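You operate a simulated robot arm through the tools that you are given. There is no shell and no other tool. Be economical: measure what you need, move in short steps, check, and stop when the job is done.

The job below is to be done with a simulated two-armed robot. You get a single attempt, and the scene is never put back.

Task
Pick up the tan-banded core marked "X-49" from the feed belt of the roll packer with one hand, pass it to the other hand and put it in the green-banded good tray. Take the edge film roll that says "P-57" from the bay c of the stacking frame and leave it on the low shelf of the packing bench. Take the brown tape roll and leave it on the low shelf of the stacking bench. Do these in any order. Set down upright: edge film roll.

The check looks at the end state, three seconds after you hand in, the way a careful person would. Anything else that was tipped, shoved, dropped, spilled or broken makes it a failure.

Robot
Two 7-joint arms with two-finger parallel grippers on one trunk, on a base that drives. Base frame: it is fixed to the floor where the robot stands at the start and does not move with it; the origin is under the middle of the robot, x ahead of it, y to its left, z up. Lengths are in mm, angles in degrees, forces in N, time in s.
The left shoulder is at the start at [70, 177, 1045], the right one opposite. Places, roughly: brown tape roll (8x8x4 cm) [600, -2300, 800]; edge film roll [500, -1750, 750]; green-banded good tray [-1200, -3200, 900]; low shelf of the packing bench [600, -400, 300]; low shelf of the stacking bench [600, -1900, 300]. Payload 3.43 kg a hand.
The TCP of each hand is the grasp point between the finger pads, 30 mm short of the fingertips. In the tool frame z runs along the fingers and y along their closing line. The gripper opens to 94 mm. The fingers are 28 mm wide and 10 mm thick; the gripper's body (50 by 96 mm) begins 55 mm behind the TCP.
Orientation is that of the tool frame in the base frame, as [roll, pitch, yaw] about the fixed x, y, z axes, in that order (R = Rz(yaw) Ry(pitch) Rx(roll)). With the fingers straight down and closing along the base's y, the tool's x points along the base's -x, its y along +y and its z along -z.

Tools
- The arms move only by the tool step_arm. It takes "left_steps", "right_steps" or both (then of equal length, played together; a hand with none holds still); each is a list of rows, each an object (a shift or turn left out is 0, a gripper value left out holds the last) with "slide": the shift along the base's x, y, z in cm, a list of three; "delta_rot": the turn, a rotation vector about the base's x, y, z in degrees, a list of three; "grip": the opening, from 0 (shut) to 1 (fully open). In form: [{"slide": [tx, ty, tz], "delta_rot": [ax, ay, az], "grip": grip}, ...]. A call has 1 to 20 rows; each row shifts and turns the commanded pose from where the row before left it. Rows are played at 5 a second. More than 50 mm and 8.6 degrees between two rows, or a gripper value outside its range, and nothing of the call is played. Where a pose cannot be reached the arm comes as near as it can. A force on the tool above 40 N (or 10 N above the force at the start of the call, whichever is more), or a blocked arm, ends the call early, and 0.2 s more pass. The fingers move at their own pace (about 153 mm/s each) and stop on an object; they squeeze with about 22 N. The grip force told is the motor's: it shows also when the fingers shut on nothing. Time passes only in rows, and 0.2 s behind the last, so rows that do not move let the fingers close. The reply holds the time, the measured pose of the TCP, the force on the tool along the base axes, the opening and the grip force, in the units named above and with some noise, with the torque about the TCP (base axes, N m) and any sound that the robot's microphone picked up.
- Cameras (640 x 400 px; columns grow to the right, rows downward): "scene" is now at [132.1, -29.3, 1360.4]; the picture's right is [-0.33, -0.94, -0.00], its down [-0.56, 0.20, -0.80] and it looks along [0.76, -0.27, -0.60] (base axes); focal length 265 px, centre (320, 200). "left" rides on the left gripper at [76, -14, -102] in its tool frame; the picture's right is [0.18, 0.98, 0.00], its down [-0.75, 0.14, -0.64] and it looks along [-0.63, 0.12, 0.77] (tool axes); focal length 243 px, centre (320, 200). "right" rides on the right gripper at [76, 14, -102] in its tool frame; the picture's right is [-0.18, 0.98, 0.00], its down [-0.75, -0.14, -0.64] and it looks along [-0.63, -0.12, 0.77] (tool axes); focal length 243 px, centre (320, 200). There is no depth. A picture from a camera that has moved, and an enlarged one, comes with that camera's place and axes in the base frame and with its lens.
- get_image(camera): a new picture of that camera. No time passes.
- slide_trunk(by): slides the trunk up (or, below 0, down) by that many mm; the arms and the scene camera ride with it, the base frame stays. It gives what a move gives, with no picture.
- roll_base(legs): drives the robot by 1 to 6 legs, each [ahead, turn to the left] in mm and degrees, along the robot's own axes; the way and the turn of a leg run together, so that a leg with both is an arc; at most 1500 mm and 180 degrees a leg. The arms and the cameras ride along, it lands a little off, and it stops where it bumps. It gives what a move gives.
- head_to(pan, tilt): turns the head with the scene camera to pan (to the left, within 86 degrees either way) and tilt (down, from -29 to 69), counted from straight ahead of the robot. It gives what a move gives.
- inspect(camera, box): a new picture of the part [left, top, right, bottom] of that camera's present view, enlarged. No time passes.
- job_done(): hands the job in; it is judged then, once.

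Work in short steps. Places have to be worked out from the pictures, the camera data and where the tool is seen: move nearer, look again, correct. Check each grasp and each placing, and mend what went wrong. You have 165 turns and 118 pictures in all, those below and enlarged ones among them. Open the grippers and draw the arms clear of the work before you hand the job in, unless the task says otherwise; then end with one line.

The tools are called after "Emit:" as name(argument=value, ...) on one line, values as JSON. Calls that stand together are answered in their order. step_arm: Moves the arms, as the interface text tells. Its arguments: {"type":"object","properties":{"left_steps":{"type":"array","items":{"type":"object","properties":{"slide":{"type":"array","items":{"type":"number"}},"delta_rot":{"type":"array","items":{"type":"number"}},"grip":{"type":"number"}}}},"right_steps":{"type":"array","items":{"type":"object","properties":{"slide":{"type":"array","items":{"type":"number"}},"delta_rot":{"type":"array","items":{"type":"number"}},"grip":{"type":"number"}}}}},"required":[]} The other tools are called the same way: slide_trunk (by) slides the trunk up or down; roll_base (legs) drives the base; head_to (pan, tilt) turns the head that bears the scene camera; get_image (camera) takes a picture; inspect (camera, box) takes an enlarged picture of a part of a camera's view; job_done () hands the job in.

At the start:

```text
t: 0.0
left_tool_pos: [563.9, 36.1, 1162.8]
left_ee_rot: [-180.0, 0.0, 179.9]
left_ft_force: [-0.1, 0.1, -0.2]
left_ft_torque: [-0.01, -0.02, 0.0]
left_opening: 94.0
left_gripper_force: 0.1
right_tool_pos: [419.1, -411.2, 1162.1]
right_ee_rot: [179.9, 0.1, -179.9]
right_ft_force: [0.9, 0.1, -0.4]
right_ft_torque: [-0.02, -0.03, 0.03]
right_opening: 93.9
right_gripper_force: 0.0
trunk travel left (down, up): [-625.0, 215.0]
robot x, y, heading: [4.5, -0.8, 0.1]
head pan, tilt: [-19.5, 36.5]
```

scene: 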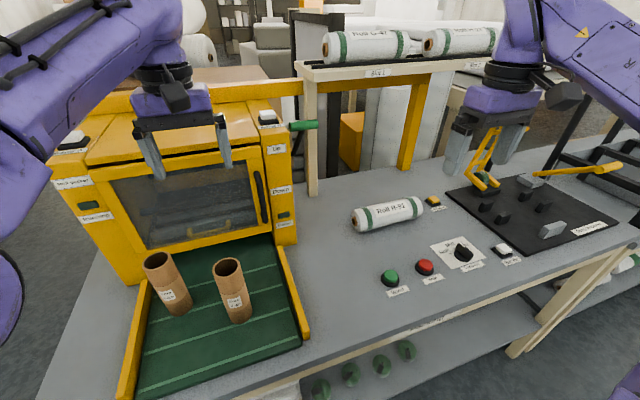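
right: 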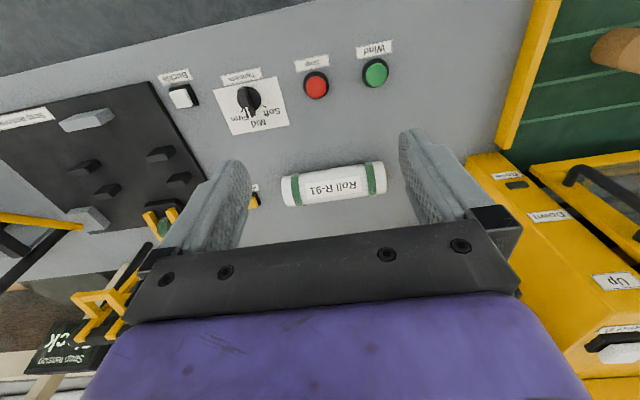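
left: 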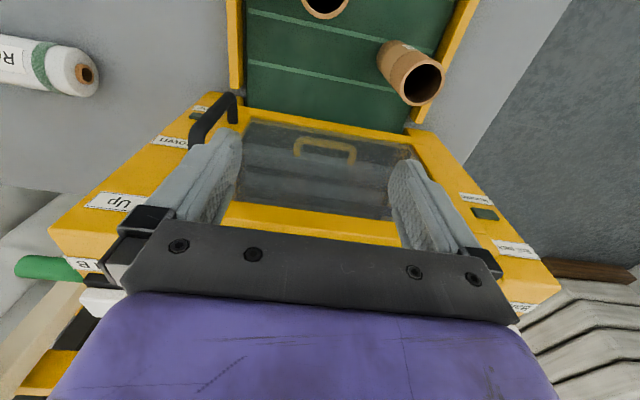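

I see two cores on the green feed belt. I will enlarge them to read the labels.

Emit:
inspect(camera="scene", box=[120, 230, 280, 340])

Emit:
head_to(pan=-80, tilt=25)

Emit:
get_image(camera="scene")

```text
3.64 times, centred on (200, 285) of scene
camera zoom: at [132.1, -29.3, 1360.4], right [-0.33, -0.94, 0.0], down [-0.56, 0.2, -0.8], along [0.76, -0.27, -0.6], focal length 964 px, centre (756, -109)
```

zoom: 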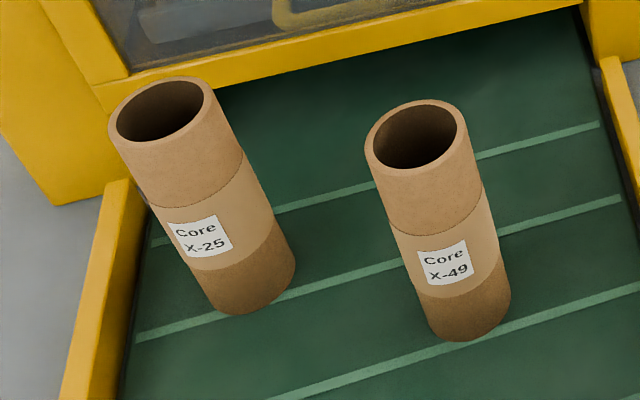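

```text
t: 1.3
left_tool_pos: [564.8, 36.1, 1163.3]
left_ee_rot: [-180.0, 0.0, 179.9]
left_ft_force: [0.1, -0.3, -0.2]
left_ft_torque: [0.03, -0.02, 0.01]
left_opening: 94.1
left_gripper_force: 0.1
right_tool_pos: [418.0, -411.3, 1161.9]
right_ee_rot: [180.0, 0.0, 180.0]
right_ft_force: [-0.2, 0.3, -0.2]
right_ft_torque: [0.02, 0.0, -0.02]
right_opening: 93.8
right_gripper_force: 0.0
trunk travel left (down, up): [-625.0, 215.0]
robot x, y, heading: [1.1, 5.8, -0.0]
head pan, tilt: [-80.0, 25.0]
```

```text
113 pictures are left
camera scene: at [66.1, -90.9, 1378.5], right [-0.98, -0.17, 0.0], down [-0.07, 0.42, -0.91], along [0.16, -0.89, -0.42], focal length 265 px, centre (320, 200)
```

scene: 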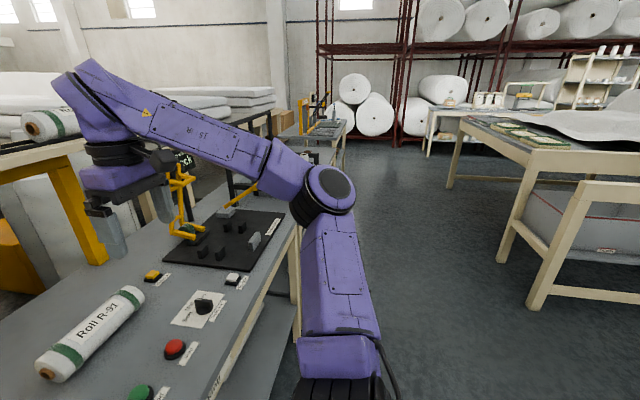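

X-49 is the core on the right, at about (505, 25) with its top near z 950 by my two-view estimate. I move the left hand above it and look with the wrist camera.

Emit:
step_arm(left_steps=[{"slide": [-3, -0.5, -2], "grip": 1}, {"slide": [-3, -0.5, -2]}, {"slide": [0, 0, -3]}])

Emit:
get_image(camera="left")

Emit:
head_to(pan=0, tilt=50)

Emit:
get_image(camera="scene")

```text
t: 2.1
left_tool_pos: [504.5, 27.6, 1092.8]
left_ee_rot: [-180.0, 0.0, -180.0]
left_ft_force: [0.2, -0.9, 0.5]
left_ft_torque: [-0.02, 0.02, 0.02]
left_opening: 94.2
left_gripper_force: 0.2
right_tool_pos: [420.0, -411.4, 1161.6]
right_ee_rot: [180.0, -0.1, -179.9]
right_ft_force: [0.0, 0.8, 0.2]
right_ft_torque: [-0.02, 0.0, 0.0]
right_opening: 94.2
right_gripper_force: 0.1
trunk travel left (down, up): [-625.0, 215.0]
robot x, y, heading: [1.3, -2.1, -0.2]
head pan, tilt: [-80.0, 25.0]
```

```text
112 pictures are left
camera left: at [427.6, 13.0, 1196.2], right [-0.18, 0.98, 0.0], down [0.75, 0.14, 0.64], along [0.63, 0.12, -0.77], focal length 243 px, centre (320, 200)
```

left: 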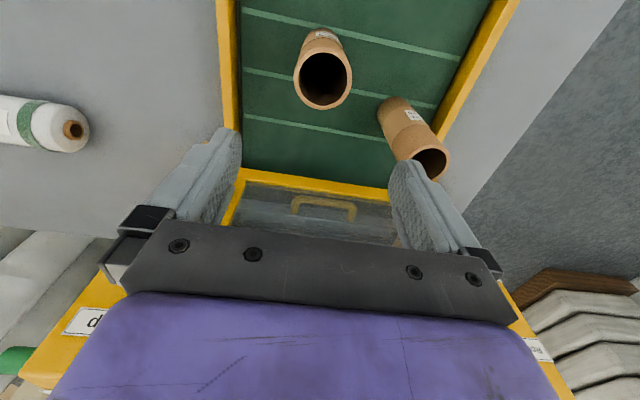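

```text
t: 3.6
left_tool_pos: [503.7, 26.8, 1093.6]
left_ee_rot: [180.0, 0.1, 179.9]
left_ft_force: [0.4, -0.1, 0.0]
left_ft_torque: [0.0, -0.01, 0.01]
left_opening: 94.0
left_gripper_force: 0.2
right_tool_pos: [419.3, -411.7, 1162.8]
right_ee_rot: [180.0, 0.0, 180.0]
right_ft_force: [-0.3, -0.2, -0.1]
right_ft_torque: [0.01, -0.03, 0.0]
right_opening: 94.0
right_gripper_force: 0.0
trunk travel left (down, up): [-625.0, 215.0]
robot x, y, heading: [-3.3, 1.7, -0.3]
head pan, tilt: [0.0, 50.0]
```

```text
111 pictures are left
camera scene: at [127.1, -0.3, 1341.1], right [0.0, -1.0, 0.0], down [-0.77, 0.0, -0.64], along [0.64, 0.0, -0.77], focal length 265 px, centre (320, 200)
```

scene: 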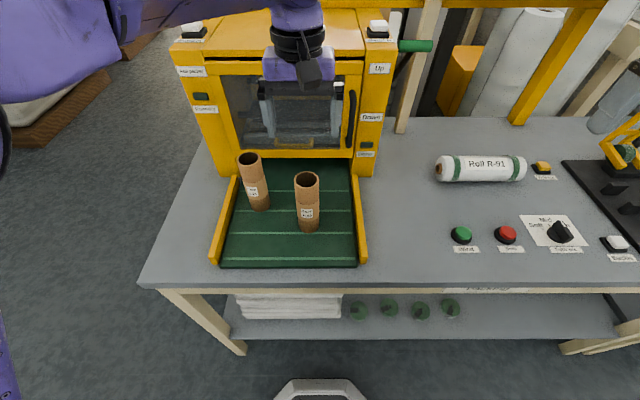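

The core rim triangulates to about (478, 25), with its top at z≈978 and its base at ≈830. I centre over it and descend to z≈960, then close.

Emit:
step_arm(left_steps=[{"slide": [-2.6, -0.2, -2]}, {"slide": [0, 0, -4]}, {"slide": [0, 0, -3]}])

Emit:
get_image(camera="left")

```text
t: 4.4
left_tool_pos: [479.6, 24.5, 1003.6]
left_ee_rot: [179.9, 0.1, -179.9]
left_ft_force: [-0.1, -0.9, -0.1]
left_ft_torque: [0.0, 0.03, -0.02]
left_opening: 93.9
left_gripper_force: 0.1
right_tool_pos: [418.9, -411.4, 1163.2]
right_ee_rot: [-180.0, 0.0, -179.9]
right_ft_force: [-0.9, -0.5, 0.6]
right_ft_torque: [0.01, -0.02, 0.03]
right_opening: 94.0
right_gripper_force: 0.0
trunk travel left (down, up): [-625.0, 215.0]
robot x, y, heading: [0.6, -0.2, 0.1]
head pan, tilt: [0.0, 50.0]
```

```text
110 pictures are left
camera left: at [401.4, 9.1, 1107.5], right [-0.18, 0.98, 0.0], down [0.75, 0.14, 0.64], along [0.63, 0.12, -0.77], focal length 243 px, centre (320, 200)
```

left: 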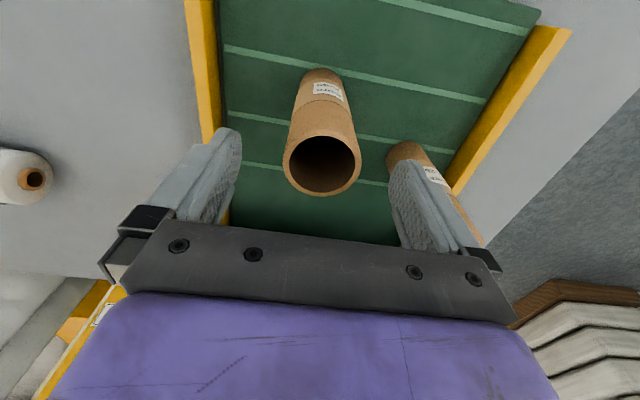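

The core is centred between the fingers, with the rim at (479, 25, 978). I descend 43 mm and close.

Emit:
step_arm(left_steps=[{"slide": [0, 0, -2.5]}, {"slide": [0, 0.1, -1.8]}, {"grip": 0}, {}, {}])

Emit:
step_arm(left_steps=[{"slide": [0, 0, 2]}, {"slide": [0, 0, 4]}, {"slide": [0, 0, 4]}, {"slide": [0, 0, 4]}])

Emit:
get_image(camera="scene")

```text
t: 5.6
left_tool_pos: [479.6, 25.3, 960.5]
left_ee_rot: [-180.0, 0.0, 179.9]
left_ft_force: [0.1, 0.3, -0.1]
left_ft_torque: [0.15, -0.03, 0.02]
left_opening: 47.3
left_gripper_force: 22.0
right_tool_pos: [420.0, -411.1, 1163.6]
right_ee_rot: [180.0, 0.0, -179.9]
right_ft_force: [-0.2, 0.0, -0.8]
right_ft_torque: [-0.01, 0.01, -0.03]
right_opening: 94.0
right_gripper_force: 0.1
trunk travel left (down, up): [-625.0, 215.0]
robot x, y, heading: [-1.4, 2.3, -0.0]
head pan, tilt: [0.0, 50.0]
```

```text
t: 6.6
left_tool_pos: [476.3, 26.1, 1102.4]
left_ee_rot: [179.9, 0.1, -179.9]
left_ft_force: [-0.1, -0.3, -0.6]
left_ft_torque: [0.02, -0.02, 0.04]
left_opening: 47.5
left_gripper_force: 22.3
right_tool_pos: [417.7, -412.4, 1162.7]
right_ee_rot: [180.0, 0.0, 180.0]
right_ft_force: [-0.9, -0.3, -0.4]
right_ft_torque: [-0.01, -0.04, 0.0]
right_opening: 94.1
right_gripper_force: 0.1
trunk travel left (down, up): [-625.0, 215.0]
robot x, y, heading: [0.7, -1.3, -0.2]
head pan, tilt: [0.0, 50.0]
```

```text
109 pictures are left
camera scene: at [126.3, -0.1, 1341.1], right [0.0, -1.0, 0.0], down [-0.77, 0.0, -0.64], along [0.64, 0.0, -0.77], focal length 265 px, centre (320, 200)
```

scene: 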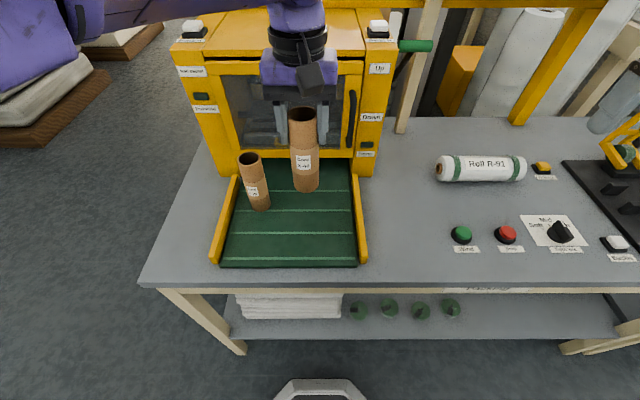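

Held at 47 mm opening and clear of the belt. Now I turn the right hand to point along +y (first about x) for the handover.

Emit:
step_arm(right_steps=[{"delta_rot": [8.2, 0, 0]}, {"delta_rot": [8.2, 0, 0]}, {"delta_rot": [8.2, 0, 0]}, {"delta_rot": [8.2, 0, 0]}, {"delta_rot": [8.2, 0, 0]}, {"delta_rot": [8.2, 0, 0]}, {"delta_rot": [8.2, 0, 0]}, {"delta_rot": [8.2, 0, 0]}, {"delta_rot": [8.2, 0, 0]}, {"delta_rot": [8.2, 0, 0]}, {"delta_rot": [8, 0, 0]}])

Emit:
step_arm(right_steps=[{"delta_rot": [0, 8.2, 0]}, {"delta_rot": [0, 8.2, 0]}, {"delta_rot": [0, 8.2, 0]}, {"delta_rot": [0, 8.2, 0]}, {"delta_rot": [0, 8.2, 0]}, {"delta_rot": [0, 8.2, 0]}, {"delta_rot": [0, 8.2, 0]}, {"delta_rot": [0, 8.2, 0]}, {"delta_rot": [0, 8.2, 0]}, {"delta_rot": [0, 8.2, 0]}, {"delta_rot": [0, 8, 0]}])

Emit:
get_image(camera="right")

```text
t: 9.0
left_tool_pos: [475.8, 25.1, 1100.7]
left_ee_rot: [180.0, 0.0, 180.0]
left_ft_force: [0.6, 0.3, -0.1]
left_ft_torque: [0.0, -0.01, -0.02]
left_opening: 47.5
left_gripper_force: 21.9
right_tool_pos: [419.1, -411.5, 1163.7]
right_ee_rot: [89.8, 0.0, 180.0]
right_ft_force: [-0.8, 0.1, -0.1]
right_ft_torque: [-0.03, 0.04, -0.01]
right_opening: 94.1
right_gripper_force: 0.1
trunk travel left (down, up): [-625.0, 215.0]
robot x, y, heading: [4.1, 0.6, 0.3]
head pan, tilt: [0.0, 50.0]
```

```text
t: 11.4
left_tool_pos: [475.3, 26.2, 1101.5]
left_ee_rot: [-179.9, 0.0, 179.9]
left_ft_force: [0.6, 0.3, -0.6]
left_ft_torque: [-0.01, 0.01, 0.02]
left_opening: 47.5
left_gripper_force: 22.2
right_tool_pos: [439.6, -414.0, 1157.4]
right_ee_rot: [173.9, -89.9, 96.0]
right_ft_force: [0.2, 0.9, 0.0]
right_ft_torque: [0.0, -0.03, -0.01]
right_opening: 93.9
right_gripper_force: 0.1
right hand out of reach, approached as far as the arm can: row 3, 4, 5, 11
trunk travel left (down, up): [-625.0, 215.0]
robot x, y, heading: [3.1, -0.4, -0.2]
head pan, tilt: [0.0, 50.0]
```

```text
108 pictures are left
camera right: at [453.6, -517.1, 1231.8], right [0.98, 0.0, -0.18], down [-0.14, -0.64, -0.75], along [-0.12, 0.77, -0.63], focal length 243 px, centre (320, 200)
```

right: 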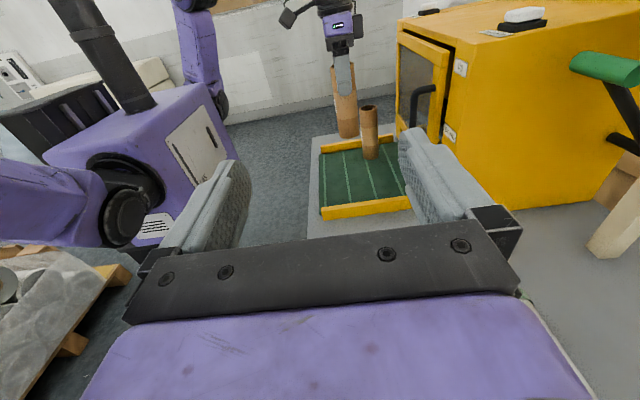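

The right hand points along +y and closes along x. I bring it to about 100 mm from the lower part of the core.

Emit:
step_arm(right_steps=[{"slide": [0, 2, -4]}, {"slide": [0, 3, -4]}, {"slide": [0.5, 4, -3]}, {"slide": [1, 4, -3]}, {"slide": [1, 4, 0]}, {"slide": [1, 4, 0]}, {"slide": [0, 4, 0]}, {}])

Emit:
get_image(camera="right")

```text
refused: row 3 steps farther than a row can; nothing moved
```

```text
107 pictures are left
camera right: at [453.6, -517.1, 1231.8], right [0.98, 0.0, -0.18], down [-0.14, -0.64, -0.75], along [-0.12, 0.77, -0.63], focal length 243 px, centre (320, 200)
```

right: 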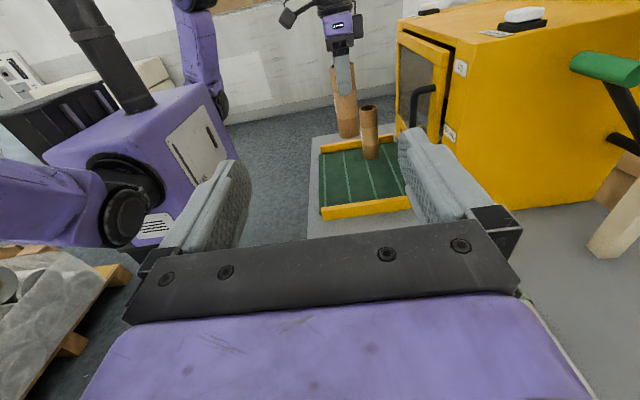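

One row was over 50 mm; I repeat it with smaller steps.

Emit:
step_arm(right_steps=[{"slide": [0, 2, -4]}, {"slide": [0, 3, -3.5]}, {"slide": [0.5, 3.5, -3]}, {"slide": [0.5, 3.5, -3]}, {"slide": [1, 4, 0]}, {"slide": [1, 4, 0]}, {"slide": [0, 4, 0]}, {"slide": [0, 4, 0]}, {}])

Emit:
get_image(camera="right")

```text
t: 13.4
left_tool_pos: [476.5, 25.5, 1101.3]
left_ee_rot: [-179.9, 0.1, 180.0]
left_ft_force: [-0.1, -0.5, -0.4]
left_ft_torque: [0.03, -0.01, -0.01]
left_opening: 47.3
left_gripper_force: 21.6
right_tool_pos: [336.9, -285.5, 1026.4]
right_ee_rot: [-171.8, -90.0, 81.9]
right_ft_force: [0.1, 0.0, 0.0]
right_ft_torque: [-0.01, -0.03, 0.0]
right_opening: 94.1
right_gripper_force: 0.0
right hand out of reach, approached as far as the arm can: row 2, 3, 4, 5, 6, 7, 8
trunk travel left (down, up): [-625.0, 215.0]
robot x, y, heading: [2.6, -0.4, -0.2]
head pan, tilt: [0.0, 50.0]
```

```text
106 pictures are left
camera right: at [352.3, -389.4, 1101.4], right [0.98, 0.0, -0.18], down [-0.14, -0.64, -0.75], along [-0.12, 0.77, -0.63], focal length 243 px, centre (320, 200)
```

right: 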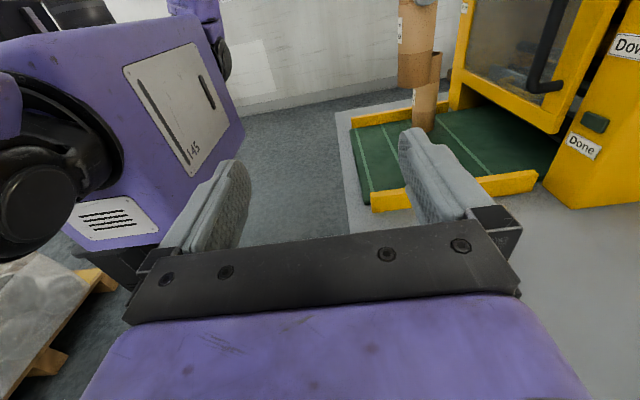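

The arm hits a wrist limit with the camera on top. I roll the hand the other way (camera below), which is the more natural posture for this arm.

Emit:
step_arm(right_steps=[{"delta_rot": [0, -8.2, 0], "slide": [0, -3, 0]}, {"delta_rot": [0, -8.2, 0], "slide": [0, -3, 0]}, {"delta_rot": [0, -8.2, 0], "slide": [0, -3, 1]}, {"delta_rot": [0, -8.2, 0], "slide": [0, -3, 1]}, {"delta_rot": [0, -8.2, 0], "slide": [0, -3, 1]}, {"delta_rot": [0, -8.2, 0], "slide": [0, -3, 1]}, {"delta_rot": [0, -8.2, 0]}, {"delta_rot": [0, -8.2, 0]}, {"delta_rot": [0, -8.2, 0]}, {"delta_rot": [0, -8.2, 0]}, {"delta_rot": [0, -8.2, 0]}, {"delta_rot": [0, -8.2, 0]}, {"delta_rot": [0, -8.2, 0]}, {"delta_rot": [0, -8.2, 0]}, {"delta_rot": [0, -8.2, 0]}, {"delta_rot": [0, -8.2, 0]}, {"delta_rot": [0, -8.2, 0]}, {"delta_rot": [0, -8.2, 0]}, {"delta_rot": [0, -8.2, 0]}, {"delta_rot": [0, -8.2, 0]}])

```text
t: 17.6
left_tool_pos: [476.2, 26.9, 1100.8]
left_ee_rot: [180.0, -0.1, -180.0]
left_ft_force: [-0.4, -0.1, -0.6]
left_ft_torque: [-0.01, 0.01, -0.01]
left_opening: 47.6
left_gripper_force: 22.2
right_tool_pos: [352.4, -455.7, 1052.9]
right_ee_rot: [90.1, 74.2, -179.9]
right_ft_force: [0.4, 0.0, -0.4]
right_ft_torque: [0.04, 0.04, 0.0]
right_opening: 94.1
right_gripper_force: 0.0
right hand out of reach, approached as far as the arm can: row 5, 6
trunk travel left (down, up): [-625.0, 215.0]
robot x, y, heading: [1.3, 1.7, 0.1]
head pan, tilt: [0.0, 50.0]
```

Good, that worked. I finish the roll and yaw the hand −45° so it points forward-left, moving toward a standoff near the core.

Emit:
step_arm(right_steps=[{"delta_rot": [0, -8, 0]}, {"delta_rot": [0, -8, 0]}, {"delta_rot": [0, 0, -7.5], "slide": [0, 4, -0.5]}, {"delta_rot": [0, 0, -7.5], "slide": [0, 4, -0.5]}, {"delta_rot": [0, 0, -7.5], "slide": [0, 4, -1]}, {"delta_rot": [0, 0, -7.5], "slide": [0, 4, -1]}, {"delta_rot": [0, 0, -7.5], "slide": [0.5, 4, -1]}, {"delta_rot": [0, 0, -7.5], "slide": [0.5, 4, 0]}, {"slide": [0.5, 4, 0]}, {"slide": [0.5, 4, 0]}, {"slide": [0.5, 3, 0]}])

Emit:
get_image(camera="right")

```text
t: 20.0
left_tool_pos: [476.7, 26.6, 1101.0]
left_ee_rot: [180.0, 0.1, -180.0]
left_ft_force: [0.4, 1.0, -0.9]
left_ft_torque: [-0.02, -0.01, 0.04]
left_opening: 47.4
left_gripper_force: 22.1
right_tool_pos: [225.6, -359.8, 998.3]
right_ee_rot: [-80.2, 89.9, -35.2]
right_ft_force: [-0.4, 0.9, 0.2]
right_ft_torque: [0.0, -0.02, -0.02]
right_opening: 94.1
right_gripper_force: 0.1
right hand out of reach, approached as far as the arm can: row 4, 5, 6, 7, 8, 9, 10, 11
trunk travel left (down, up): [-625.0, 215.0]
robot x, y, heading: [3.0, -0.9, 0.2]
head pan, tilt: [0.0, 50.0]
```

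```text
105 pictures are left
camera right: at [144.4, -423.2, 920.9], right [-0.7, 0.69, 0.18], down [-0.35, -0.55, 0.75], along [0.63, 0.46, 0.63], focal length 243 px, centre (320, 200)
```

right: 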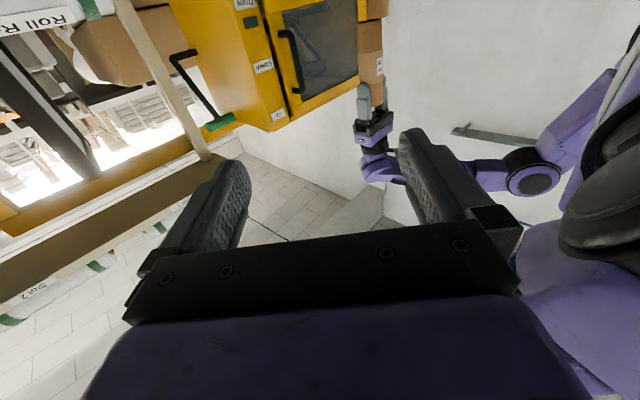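

The right arm is too folded there. I back the base off the bench so that the handover can happen further out from the body.

Emit:
roll_base(legs=[[-400, 0]])

Emit:
step_arm(right_steps=[{"slide": [4, 0, 0]}, {"slide": [4, 0, 0]}, {"slide": [4, 0, 0]}, {"slide": [4, 0, 0]}])

```text
t: 22.6
left_tool_pos: [70.2, 26.3, 1102.0]
left_ee_rot: [-179.9, 0.0, -179.8]
left_ft_force: [0.9, -0.5, -1.5]
left_ft_torque: [0.0, 0.0, -0.01]
left_opening: 47.7
left_gripper_force: 21.4
right_tool_pos: [-180.3, -360.8, 998.1]
right_ee_rot: [22.5, 90.0, 67.9]
right_ft_force: [-0.6, 0.2, -0.9]
right_ft_torque: [-0.02, 0.0, -0.03]
right_opening: 94.0
right_gripper_force: 0.0
trunk travel left (down, up): [-625.0, 215.0]
robot x, y, heading: [-408.9, 1.7, 0.2]
head pan, tilt: [0.0, 50.0]
```

```text
t: 23.6
left_tool_pos: [69.3, 25.8, 1100.2]
left_ee_rot: [-180.0, 0.1, -179.9]
left_ft_force: [-0.1, 0.6, -0.2]
left_ft_torque: [-0.02, 0.0, 0.01]
left_opening: 47.2
left_gripper_force: 21.9
right_tool_pos: [-178.8, -362.3, 1002.3]
right_ee_rot: [18.9, 90.0, 64.2]
right_ft_force: [0.8, 0.0, -0.6]
right_ft_torque: [0.01, -0.03, -0.01]
right_opening: 94.1
right_gripper_force: 0.0
right hand out of reach, approached as far as the arm can: row 1, 2, 3, 4
trunk travel left (down, up): [-625.0, 215.0]
robot x, y, heading: [-404.7, -2.6, 0.1]
head pan, tilt: [0.0, 50.0]
```

The wrist is jammed by the yaw; I undo the yaw while moving outwards.

Emit:
step_arm(right_steps=[{"delta_rot": [0, 0, 7.5], "slide": [0, -2, 0]}, {"delta_rot": [0, 0, 7.5], "slide": [2, -2, 0]}, {"delta_rot": [0, 0, 7.5], "slide": [2, -2, 0]}, {"delta_rot": [0, 0, 7.5], "slide": [3, 0, 0]}, {"delta_rot": [0, 0, 7.5], "slide": [4, 0, 0]}, {"delta_rot": [0, 0, 7.5], "slide": [4, 0, 0]}, {"slide": [4, 0, 0]}, {"slide": [4, 0, 0]}])

Emit:
head_to(pan=-30, tilt=40)

Emit:
get_image(camera="scene")

```text
t: 25.4
left_tool_pos: [70.4, 25.6, 1099.5]
left_ee_rot: [179.9, -0.1, -179.8]
left_ft_force: [-0.4, -0.6, -0.3]
left_ft_torque: [0.01, 0.02, 0.02]
left_opening: 47.4
left_gripper_force: 22.2
right_tool_pos: [51.4, -418.4, 998.8]
right_ee_rot: [56.5, 89.8, 146.6]
right_ft_force: [0.0, 0.4, -0.4]
right_ft_torque: [0.03, 0.01, 0.0]
right_opening: 94.0
right_gripper_force: 0.0
trunk travel left (down, up): [-625.0, 215.0]
robot x, y, heading: [-405.2, -2.1, 0.3]
head pan, tilt: [0.0, 50.0]
```

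```text
t: 26.3
left_tool_pos: [70.5, 26.3, 1100.5]
left_ee_rot: [-180.0, 0.0, -179.9]
left_ft_force: [-0.4, -0.3, 0.0]
left_ft_torque: [-0.03, -0.02, 0.02]
left_opening: 47.2
left_gripper_force: 21.9
right_tool_pos: [48.4, -419.4, 1000.0]
right_ee_rot: [39.4, 90.0, 129.6]
right_ft_force: [-0.4, 1.1, 0.0]
right_ft_torque: [0.01, -0.04, -0.02]
right_opening: 94.1
right_gripper_force: 0.1
trunk travel left (down, up): [-625.0, 215.0]
robot x, y, heading: [-408.3, -2.6, 0.1]
head pan, tilt: [-30.0, 40.0]
```

```text
104 pictures are left
camera scene: at [-283.2, -42.6, 1355.2], right [-0.5, -0.87, 0.0], down [-0.56, 0.32, -0.77], along [0.66, -0.38, -0.64], focal length 265 px, centre (320, 200)
```

scene: 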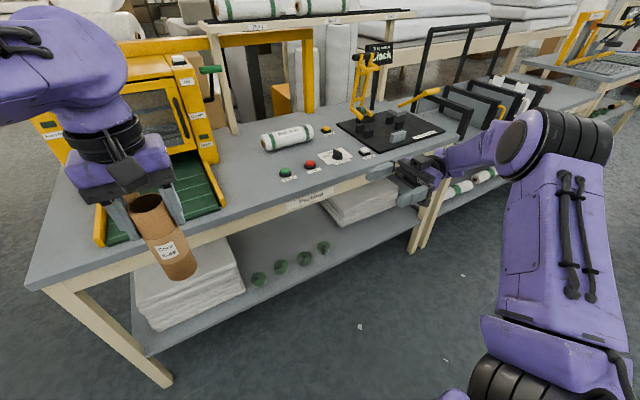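

The right hand is now well placed at y≈−419, pointing +y. I bring the left hand with the core over to y≈−270 and align the right hand in x.

Emit:
step_arm(left_steps=[{"slide": [0, -4, 0]}, {"slide": [0, -4, 0]}, {"slide": [0, -4, 0]}, {"slide": [0, -4, 0]}, {"slide": [0, -4, 0]}, {"slide": [0, -4, 0]}, {"slide": [0, -4, 0]}, {"slide": [0, -1.5, 0]}], right_steps=[{"slide": [2.1, 0, 0]}, {}, {}, {}, {}, {}, {}, {}])

Emit:
get_image(camera="right")

```text
t: 28.3
left_tool_pos: [63.3, -148.6, 1083.7]
left_ee_rot: [-178.6, -2.6, -177.2]
left_ft_force: [-0.4, -0.4, -0.3]
left_ft_torque: [0.01, 0.02, -0.04]
left_opening: 47.4
left_gripper_force: 21.7
left hand out of reach, approached as far as the arm can: row 5, 6, 7, 8
right_tool_pos: [69.0, -418.3, 1002.7]
right_ee_rot: [-77.7, 90.0, 12.4]
right_ft_force: [0.2, -1.0, 0.3]
right_ft_torque: [0.01, 0.02, -0.02]
right_opening: 94.0
right_gripper_force: 0.1
trunk travel left (down, up): [-625.0, 215.0]
robot x, y, heading: [-406.4, -0.2, 0.2]
head pan, tilt: [-30.0, 40.0]
stopped in row 8 (left hand): the arm was blocked; the commanded pose is now the measured one
```

```text
103 pictures are left
camera right: at [56.4, -521.4, 924.2], right [-0.98, 0.0, 0.18], down [0.14, -0.64, 0.75], along [0.12, 0.77, 0.63], focal length 243 px, centre (320, 200)
```

right: 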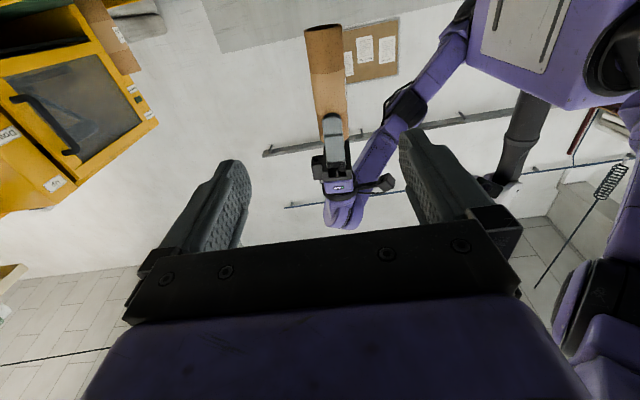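

The left arm tops out near y≈−145. I straighten the left hand slightly back at y≈−125, then try bringing the right hand in by 14 cm.

Emit:
step_arm(left_steps=[{"slide": [0.5, 2, 1.6], "delta_rot": [0, -2.6, 0]}, {"slide": [0, 0.5, 0]}, {}, {}, {}], right_steps=[{"slide": [0, 3, 0]}, {"slide": [0, 4, 0]}, {"slide": [0, 4, 0]}, {"slide": [0, 3, 0]}, {}])

```text
t: 29.5
left_tool_pos: [64.3, -128.3, 1097.9]
left_ee_rot: [-178.9, 0.2, -177.6]
left_ft_force: [-0.9, 0.4, -1.0]
left_ft_torque: [0.01, 0.03, 0.01]
left_opening: 47.4
left_gripper_force: 22.2
right_tool_pos: [31.9, -379.0, 1014.9]
right_ee_rot: [18.9, 89.9, 109.3]
right_ft_force: [-0.5, -0.1, 0.1]
right_ft_torque: [0.0, -0.04, 0.01]
right_opening: 93.7
right_gripper_force: 0.0
right hand out of reach, approached as far as the arm can: row 1, 2, 3, 4
trunk travel left (down, up): [-625.0, 215.0]
robot x, y, heading: [-404.8, -4.0, 0.2]
head pan, tilt: [-30.0, 40.0]
```

The horizontal-sideways posture is at its limits. A more natural handover is to tilt the left hand forward so the core lies along x, and have the right hand grasp from above. I unwind the right hand and tilt the left one.

Emit:
step_arm(left_steps=[{"delta_rot": [0, -8.2, 0], "slide": [0, 1, 0]}, {"delta_rot": [0, -8.2, 0], "slide": [0, 1, 0]}, {"delta_rot": [0, -8.2, 0], "slide": [0, 1, 0]}, {"delta_rot": [0, -8.2, 0], "slide": [0, 1, 0]}, {"delta_rot": [0, -8.2, 0], "slide": [0, 1, 0]}, {"delta_rot": [0, -8.2, 0], "slide": [0, 1, 0]}, {"delta_rot": [0, -8.2, 0], "slide": [0, 1, 0]}, {"delta_rot": [0, -8.2, 0], "slide": [0, 1, 0]}, {"delta_rot": [0, -8.2, 0], "slide": [0, 1, 0]}, {"delta_rot": [0, -8.2, 0], "slide": [0, 1, 0]}, {"delta_rot": [0, -8, 0]}], right_steps=[{"delta_rot": [0, 8.2, 0], "slide": [2, -2, 0]}, {"delta_rot": [0, 8.2, 0], "slide": [1, -2, 0]}, {"delta_rot": [0, 8.2, 0]}, {"delta_rot": [0, 8.2, 0]}, {"delta_rot": [0, 8.2, 0]}, {"delta_rot": [0, 8.2, 0]}, {"delta_rot": [0, 8.2, 0]}, {"delta_rot": [0, 8.2, 0]}, {"delta_rot": [0, 8.2, 0]}, {"delta_rot": [0, 8.2, 0]}, {"delta_rot": [0, 8, 0]}])

Emit:
step_arm(right_steps=[{"delta_rot": [-8.2, 0, 0], "slide": [0, 0, 2]}, {"delta_rot": [-8.2, 0, 0], "slide": [0, 0, 2]}, {"delta_rot": [-8.2, 0, 0], "slide": [0, 0, 2]}, {"delta_rot": [-8.2, 0, 0], "slide": [0, 0, 2]}, {"delta_rot": [-8.2, 0, 0], "slide": [0, 0, 2]}, {"delta_rot": [-8.2, 0, 0], "slide": [0, 0, 2]}, {"delta_rot": [-8.2, 0, 0], "slide": [0, 0, 2]}, {"delta_rot": [-8.2, 0, 0], "slide": [0, 0, 2]}, {"delta_rot": [-8.2, 0, 0], "slide": [0, 0, 2]}, {"delta_rot": [-8.2, 0, 0]}, {"delta_rot": [-8, 0, 0]}])

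Emit:
head_to(pan=-5, tilt=35)

Emit:
get_image(camera="scene")

```text
t: 31.9
left_tool_pos: [63.2, -28.4, 1100.3]
left_ee_rot: [-80.7, 87.6, -81.9]
left_ft_force: [-0.3, -0.7, -0.7]
left_ft_torque: [0.02, 0.01, 0.05]
left_opening: 0.0
left_gripper_force: 21.9
right_tool_pos: [60.6, -416.5, 1014.6]
right_ee_rot: [89.8, -0.2, 180.0]
right_ft_force: [0.3, 0.0, 0.4]
right_ft_torque: [0.02, -0.02, -0.01]
right_opening: 93.9
right_gripper_force: 0.1
trunk travel left (down, up): [-625.0, 215.0]
robot x, y, heading: [-404.9, -0.4, -0.0]
head pan, tilt: [-30.0, 40.0]
```

```text
t: 34.3
left_tool_pos: [63.5, -26.1, 1100.8]
left_ee_rot: [-83.3, 87.6, -84.4]
left_ft_force: [0.0, -0.7, 0.6]
left_ft_torque: [-0.03, 0.01, -0.02]
left_opening: 0.0
left_gripper_force: 21.8
right_tool_pos: [43.3, -424.6, 1207.1]
right_ee_rot: [179.8, -0.2, -179.9]
right_ft_force: [-0.2, 0.2, 0.8]
right_ft_torque: [0.01, -0.05, -0.02]
right_opening: 94.0
right_gripper_force: 0.0
right hand out of reach, approached as far as the arm can: row 11
trunk travel left (down, up): [-625.0, 215.0]
robot x, y, heading: [-407.8, 2.5, -0.1]
head pan, tilt: [-30.0, 40.0]
```

```text
t: 35.2
left_tool_pos: [64.2, -26.4, 1100.1]
left_ee_rot: [-84.4, 87.6, -85.5]
left_ft_force: [-0.2, 0.6, 0.9]
left_ft_torque: [-0.01, 0.03, -0.02]
left_opening: 0.0
left_gripper_force: 21.6
right_tool_pos: [44.7, -426.1, 1204.9]
right_ee_rot: [179.7, -0.4, -180.0]
right_ft_force: [-0.1, -0.6, 0.6]
right_ft_torque: [-0.02, -0.01, 0.01]
right_opening: 94.2
right_gripper_force: 0.0
trunk travel left (down, up): [-625.0, 215.0]
robot x, y, heading: [-406.0, -0.9, 0.1]
head pan, tilt: [-5.0, 35.0]
```

```text
102 pictures are left
camera scene: at [-269.1, -7.9, 1362.7], right [-0.09, -1.0, 0.0], down [-0.57, 0.05, -0.82], along [0.82, -0.07, -0.57], focal length 265 px, centre (320, 200)
```

scene: 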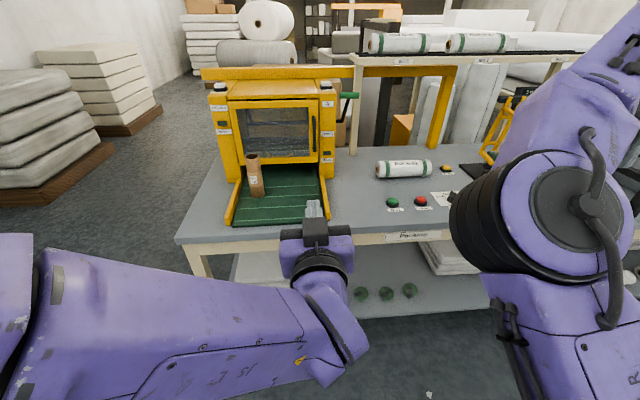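

The left opening reads 0, so the core slipped out during the tilt. I look for it on the floor.

Emit:
head_to(pan=0, tilt=69)

Emit:
get_image(camera="scene")

Emit:
get_image(camera="right")

Emit:
get_image(camera="left")

```text
t: 36.2
left_tool_pos: [64.8, -27.3, 1099.3]
left_ee_rot: [-84.2, 87.6, -85.3]
left_ft_force: [-0.4, -0.3, -0.8]
left_ft_torque: [0.03, 0.03, 0.02]
left_opening: 0.0
left_gripper_force: 21.5
right_tool_pos: [44.5, -425.0, 1208.2]
right_ee_rot: [179.7, -0.3, -180.0]
right_ft_force: [0.1, -0.9, 1.0]
right_ft_torque: [0.01, 0.01, 0.02]
right_opening: 93.9
right_gripper_force: 0.0
trunk travel left (down, up): [-625.0, 215.0]
robot x, y, heading: [-405.3, -1.0, 0.0]
head pan, tilt: [0.0, 68.8]
```

```text
101 pictures are left
camera scene: at [-301.1, -0.2, 1319.1], right [0.0, -1.0, 0.0], down [-0.93, 0.0, -0.36], along [0.36, 0.0, -0.93], focal length 265 px, centre (320, 200)
```

scene: 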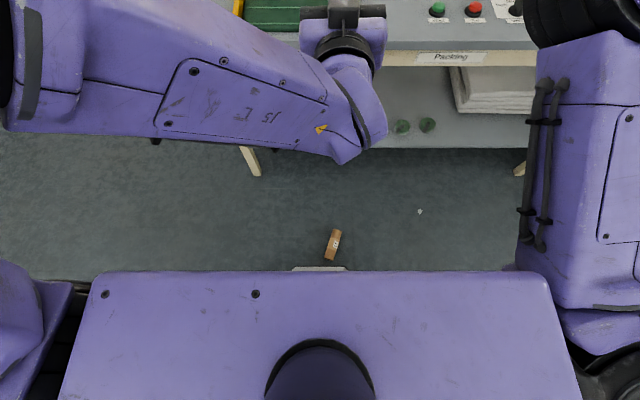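

```text
100 pictures are left
camera right: at [-30.3, -412.5, 1308.2], right [0.18, 0.98, 0.0], down [0.76, -0.14, 0.64], along [0.63, -0.11, -0.77], focal length 243 px, centre (320, 200)
```

right: 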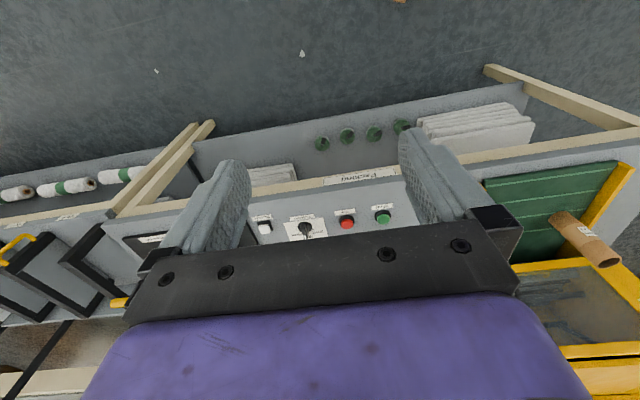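

```text
99 pictures are left
camera left: at [-39.6, -43.0, 1024.3], right [0.02, 0.97, -0.22], down [-0.64, 0.19, 0.74], along [0.77, 0.13, 0.63], focal length 243 px, centre (320, 200)
```

left: 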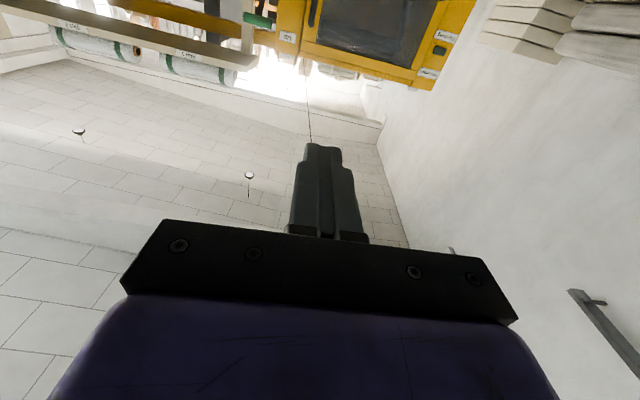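

The core lies on the floor at about (−37, −64), seemingly intact, in the middle in front of the robot. I back up 100 mm, straighten the left hand downwards and open it, so I can pick the core up from above.

Emit:
roll_base(legs=[[-110, 0]])

Emit:
step_arm(left_steps=[{"delta_rot": [0, 8.1, 0], "grip": 1}, {"delta_rot": [0, 8.1, 0]}, {"delta_rot": [0, 8.1, 0]}, {"delta_rot": [0, 8.1, 0]}, {"delta_rot": [0, 8.1, 0]}, {"delta_rot": [0, 8.1, 0]}, {"delta_rot": [0, 8.1, 0]}, {"delta_rot": [0, 8.1, 0]}, {"delta_rot": [0, 8.1, 0]}, {"delta_rot": [0, 8.1, 0]}, {"delta_rot": [0, 7, 0]}])

Emit:
get_image(camera="scene")

```text
t: 37.4
left_tool_pos: [-46.7, -26.6, 1099.9]
left_ee_rot: [-84.6, 87.6, -85.9]
left_ft_force: [0.1, 0.5, -0.3]
left_ft_torque: [-0.01, -0.01, 0.0]
left_opening: 0.0
left_gripper_force: 22.0
right_tool_pos: [-67.0, -425.8, 1205.9]
right_ee_rot: [179.7, -0.4, 180.0]
right_ft_force: [0.5, -0.6, -0.1]
right_ft_torque: [0.0, 0.01, 0.03]
right_opening: 94.1
right_gripper_force: 0.0
trunk travel left (down, up): [-625.0, 215.0]
robot x, y, heading: [-515.3, -2.0, -0.2]
head pan, tilt: [0.0, 68.8]
```

```text
t: 39.8
left_tool_pos: [-45.3, -28.0, 1099.4]
left_ee_rot: [-178.8, 2.0, -177.7]
left_ft_force: [0.5, 0.5, 0.4]
left_ft_torque: [0.05, 0.04, 0.02]
left_opening: 94.1
left_gripper_force: 0.1
right_tool_pos: [-66.0, -425.7, 1206.8]
right_ee_rot: [179.7, -0.3, 179.9]
right_ft_force: [0.5, 1.0, 0.8]
right_ft_torque: [0.01, 0.01, 0.01]
right_opening: 94.1
right_gripper_force: 0.1
trunk travel left (down, up): [-625.0, 215.0]
robot x, y, heading: [-513.6, 2.1, -0.1]
head pan, tilt: [0.0, 68.8]
```

```text
98 pictures are left
camera scene: at [-411.1, -0.4, 1319.0], right [0.0, -1.0, 0.0], down [-0.93, 0.0, -0.36], along [0.36, 0.0, -0.93], focal length 265 px, centre (320, 200)
```

scene: 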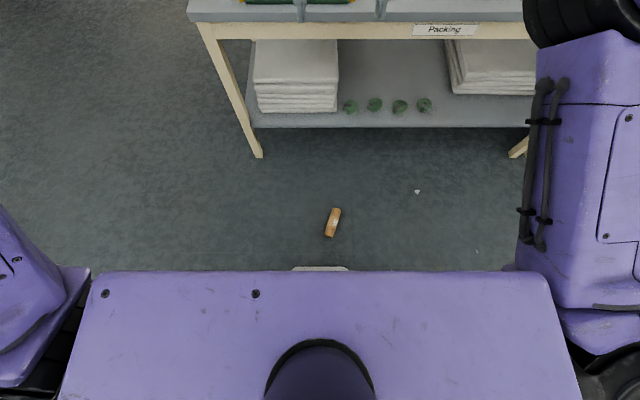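

The core is at about (−30, −69) on the floor, with its axis yawed about −14°. I lower the trunk fully and yaw the left hand, moving over the near half of the core.

Emit:
slide_trunk(by=-620)

Emit:
step_arm(left_steps=[{"slide": [-0.5, -0.8, -4], "delta_rot": [0, 0, -7]}, {"slide": [-0.5, -0.8, -4], "delta_rot": [0, 0, -7]}, {"slide": [-0.5, -0.8, -4]}, {"slide": [-0.5, -0.8, -4]}, {"slide": [0, 0, -4]}, {"slide": [0, 0, -4]}])

Emit:
get_image(camera="left")

```text
refused: -620 is not a number from -400 to 400
```

```text
t: 41.4
left_tool_pos: [-53.1, -55.4, 889.6]
left_ee_rot: [-174.8, 3.7, 171.0]
left_ft_force: [-0.3, 0.0, 0.2]
left_ft_torque: [0.0, 0.02, 0.03]
left_opening: 94.0
left_gripper_force: 0.1
right_tool_pos: [-67.7, -426.5, 1206.8]
right_ee_rot: [179.8, -0.3, 179.9]
right_ft_force: [-0.4, -0.4, 0.8]
right_ft_torque: [0.04, -0.01, -0.04]
right_opening: 93.9
right_gripper_force: 0.0
trunk travel left (down, up): [-625.0, 215.0]
robot x, y, heading: [-519.7, 0.4, -0.1]
head pan, tilt: [0.0, 68.8]
stopped in row 6 (left hand): the arm was blocked; the commanded pose is now the measured one
```

```text
97 pictures are left
camera left: at [-136.0, -48.0, 987.1], right [-0.02, 0.99, -0.1], down [0.73, 0.08, 0.68], along [0.68, -0.06, -0.73], focal length 243 px, centre (320, 200)
```

left: 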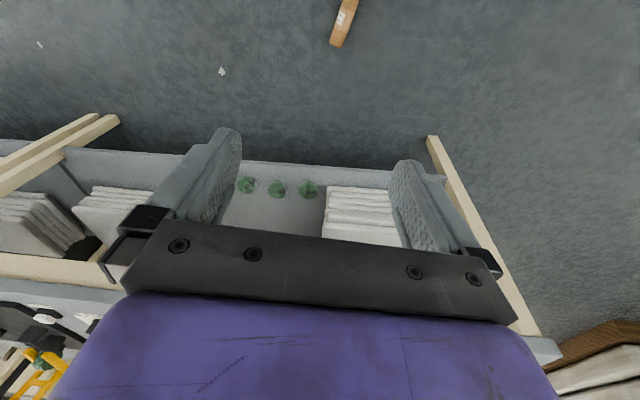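

The left arm blocked itself reaching across the body. I turn the base 28° to the right so the core sits on the left arm's side, then lower the trunk in two slides.

Emit:
roll_base(legs=[[0, -28]])

Emit:
slide_trunk(by=-400)

Emit:
get_image(camera="left")

```text
t: 43.2
left_tool_pos: [-133.6, -269.1, 888.8]
left_ee_rot: [-174.8, 3.8, 142.6]
left_ft_force: [-0.1, -0.2, 0.2]
left_ft_torque: [-0.03, 0.01, 0.0]
left_opening: 94.1
left_gripper_force: 0.0
right_tool_pos: [-322.4, -589.7, 1206.5]
right_ee_rot: [179.6, -0.2, 151.7]
right_ft_force: [-0.5, -0.4, -0.4]
right_ft_torque: [0.0, 0.01, 0.0]
right_opening: 93.9
right_gripper_force: 0.2
trunk travel left (down, up): [-625.0, 215.0]
robot x, y, heading: [-519.6, -3.1, -28.1]
head pan, tilt: [0.0, 68.8]
```

```text
t: 47.0
left_tool_pos: [-134.3, -270.7, 488.8]
left_ee_rot: [-174.8, 3.8, 142.7]
left_ft_force: [0.0, 0.1, -0.2]
left_ft_torque: [-0.06, -0.03, 0.0]
left_opening: 93.9
left_gripper_force: 0.1
right_tool_pos: [-322.2, -589.0, 807.4]
right_ee_rot: [179.6, -0.3, 151.7]
right_ft_force: [0.8, 0.3, 0.7]
right_ft_torque: [0.0, 0.02, 0.01]
right_opening: 93.8
right_gripper_force: 0.0
trunk travel left (down, up): [-225.0, 615.0]
robot x, y, heading: [-517.7, -4.3, -28.4]
head pan, tilt: [0.0, 68.8]
```

```text
96 pictures are left
camera left: at [-203.9, -223.9, 587.2], right [0.45, 0.89, -0.1], down [0.69, -0.27, 0.68], along [0.57, -0.37, -0.73], focal length 243 px, centre (320, 200)
```

left: 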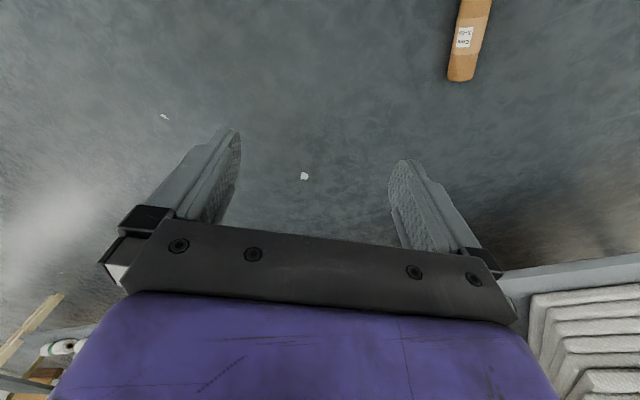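

Now I straighten the tilt, yaw to match the core axis, move over the near half of the core, and drop the trunk further.

Emit:
step_arm(left_steps=[{"slide": [1, 4, 0], "delta_rot": [6.4, 0, 0]}, {"slide": [1.5, 4, 0], "delta_rot": [0, 0, 8]}, {"slide": [1.5, 4, 0], "delta_rot": [0, 0, 8]}, {"slide": [1.5, 4, 0], "delta_rot": [0, 0, 7]}, {"slide": [1.5, 4, 0]}])

Emit:
slide_trunk(by=-215)

Emit:
get_image(camera="left")

```text
t: 48.2
left_tool_pos: [-65.5, -67.9, 488.1]
left_ee_rot: [-179.9, 0.0, 165.5]
left_ft_force: [-0.8, 0.1, -0.1]
left_ft_torque: [-0.03, 0.02, 0.0]
left_opening: 94.0
left_gripper_force: 0.1
right_tool_pos: [-321.7, -588.9, 806.4]
right_ee_rot: [179.7, -0.3, 151.6]
right_ft_force: [0.8, -0.3, -1.1]
right_ft_torque: [0.01, -0.01, 0.0]
right_opening: 93.9
right_gripper_force: 0.1
trunk travel left (down, up): [-225.0, 615.0]
robot x, y, heading: [-519.5, -0.3, -28.3]
head pan, tilt: [0.0, 68.8]
```

```text
t: 50.5
left_tool_pos: [-65.6, -68.2, 272.4]
left_ee_rot: [-179.9, -0.1, 165.5]
left_ft_force: [-1.0, 0.0, 0.0]
left_ft_torque: [-0.03, 0.01, -0.01]
left_opening: 94.2
left_gripper_force: 0.0
right_tool_pos: [-323.5, -588.6, 593.7]
right_ee_rot: [179.8, -0.3, 151.7]
right_ft_force: [0.8, 0.8, -0.5]
right_ft_torque: [-0.01, -0.01, -0.02]
right_opening: 93.7
right_gripper_force: 0.1
trunk travel left (down, up): [-10.0, 830.0]
robot x, y, heading: [-518.9, 2.3, -28.3]
head pan, tilt: [0.0, 68.8]
```

```text
95 pictures are left
camera left: at [-143.0, -63.3, 376.0], right [0.07, 1.0, 0.0], down [0.77, -0.05, 0.64], along [0.64, -0.04, -0.77], focal length 243 px, centre (320, 200)
```

left: 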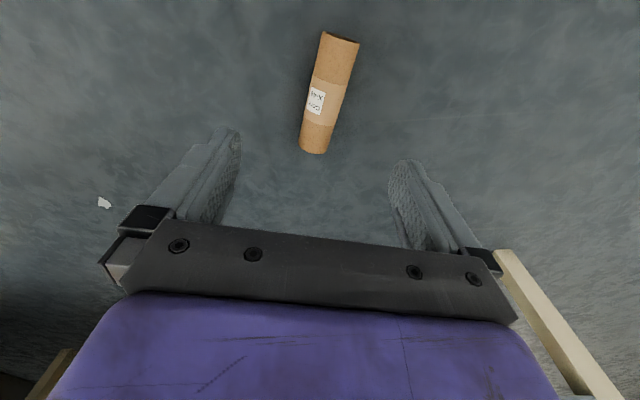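

The core centre is confirmed at (−32, −64). I shift 14 mm in y, trim the yaw and descend to TCP z≈40.

Emit:
step_arm(left_steps=[{"slide": [0, 1.4, -3], "delta_rot": [0, 0, -2]}, {"slide": [0, 0, -4.5]}, {"slide": [0, 0, -4.5]}, {"slide": [0, 0, -4]}, {"slide": [0, 0, -3]}])

Emit:
get_image(camera="left")

```text
t: 51.7
left_tool_pos: [-65.3, -54.8, 85.8]
left_ee_rot: [-180.0, -0.1, 163.6]
left_ft_force: [-0.4, -0.7, 0.1]
left_ft_torque: [0.0, 0.01, 0.01]
left_opening: 93.8
left_gripper_force: 0.1
right_tool_pos: [-322.2, -589.1, 591.4]
right_ee_rot: [179.7, -0.3, 151.6]
right_ft_force: [-0.4, 1.7, 0.2]
right_ft_torque: [0.03, -0.01, 0.03]
right_opening: 94.0
right_gripper_force: 0.1
trunk travel left (down, up): [-10.0, 830.0]
robot x, y, heading: [-515.2, 2.0, -28.6]
head pan, tilt: [0.0, 68.8]
```

```text
94 pictures are left
camera left: at [-142.5, -46.8, 188.7], right [0.1, 0.99, 0.0], down [0.76, -0.08, 0.64], along [0.64, -0.07, -0.77], focal length 243 px, centre (320, 200)
```

left: 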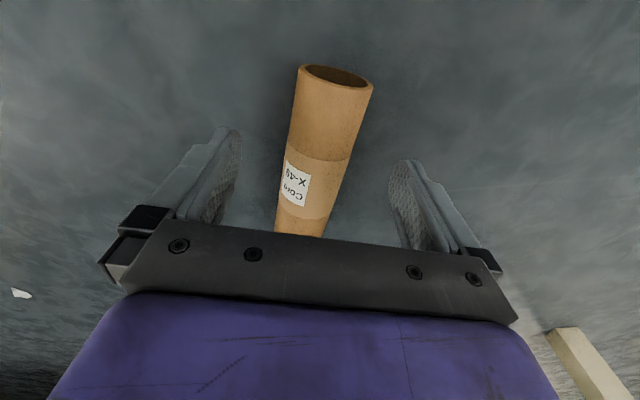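

Core lies between the fingers. I descend the last 47 mm and close.

Emit:
step_arm(left_steps=[{"slide": [0, 0, -2.5]}, {"slide": [0, 0, -2.2]}, {"grip": 0}, {}, {}, {"slide": [0, 0, 2]}, {"slide": [0, 0, 3]}, {"slide": [0, 0, 4]}, {}])

Emit:
get_image(camera="left")

```text
t: 53.7
left_tool_pos: [-62.7, -53.2, 128.3]
left_ee_rot: [-179.9, -0.1, 163.4]
left_ft_force: [-1.1, -0.8, -0.5]
left_ft_torque: [0.01, 0.02, 0.0]
left_opening: 45.9
left_gripper_force: 21.4
right_tool_pos: [-321.2, -589.5, 591.4]
right_ee_rot: [179.8, -0.3, 151.7]
right_ft_force: [0.2, 0.1, 0.3]
right_ft_torque: [-0.04, -0.05, -0.01]
right_opening: 93.9
right_gripper_force: 0.0
trunk travel left (down, up): [-10.0, 830.0]
robot x, y, heading: [-520.2, -1.6, -28.2]
head pan, tilt: [0.0, 68.8]
```

```text
93 pictures are left
camera left: at [-140.2, -45.6, 230.8], right [0.1, 0.99, 0.0], down [0.76, -0.08, 0.64], along [0.64, -0.07, -0.77], focal length 243 px, centre (320, 200)
```

left: 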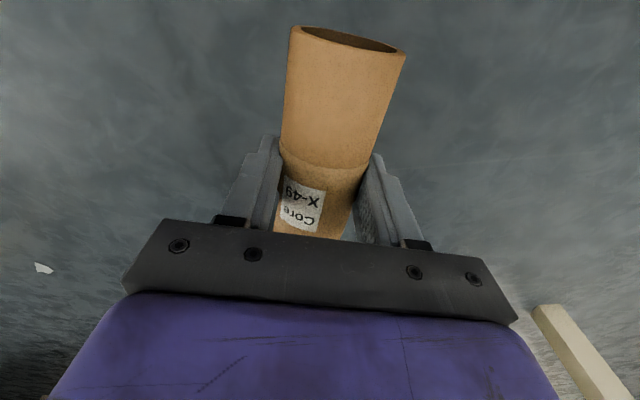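

Held at 46 mm, but nearer to the middle than I wanted. I set it back down, shift 27 mm toward its near end and regrip, leaving room for the other hand.

Emit:
step_arm(left_steps=[{"slide": [0, 0, -4]}, {"slide": [0, 0, -3]}, {"slide": [0, 0, -2]}, {"grip": 1}, {}, {}, {"slide": [-2.6, 0.75, -0.2]}, {"grip": 0}, {}, {}, {"slide": [0, 0, 3]}, {"slide": [0, 0, 4]}, {"slide": [0, 0, 4]}, {}])

Emit:
get_image(camera="left")

```text
t: 56.7
left_tool_pos: [-90.5, -45.0, 143.4]
left_ee_rot: [180.0, -0.2, 163.5]
left_ft_force: [0.3, 0.6, -0.8]
left_ft_torque: [0.01, 0.05, 0.16]
left_opening: 46.1
left_gripper_force: 22.2
right_tool_pos: [-323.2, -588.9, 591.8]
right_ee_rot: [179.7, -0.3, 151.7]
right_ft_force: [1.6, 0.4, 0.9]
right_ft_torque: [0.0, 0.0, -0.01]
right_opening: 93.9
right_gripper_force: 0.0
trunk travel left (down, up): [-10.0, 830.0]
robot x, y, heading: [-514.3, 0.8, -28.3]
head pan, tilt: [0.0, 68.8]
```

```text
92 pictures are left
camera left: at [-168.9, -37.4, 246.8], right [0.1, 0.99, 0.0], down [0.76, -0.08, 0.64], along [0.64, -0.07, -0.77], focal length 243 px, centre (320, 200)
```

left: 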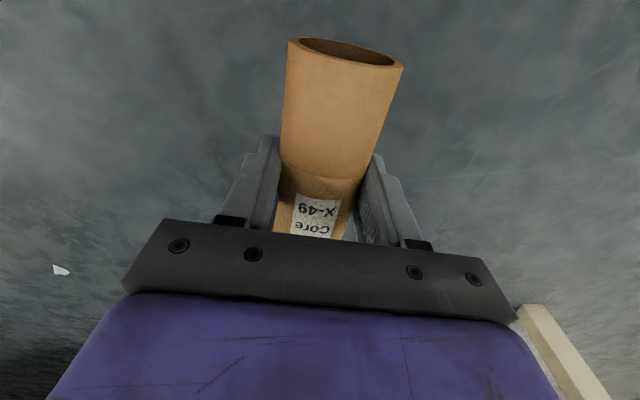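

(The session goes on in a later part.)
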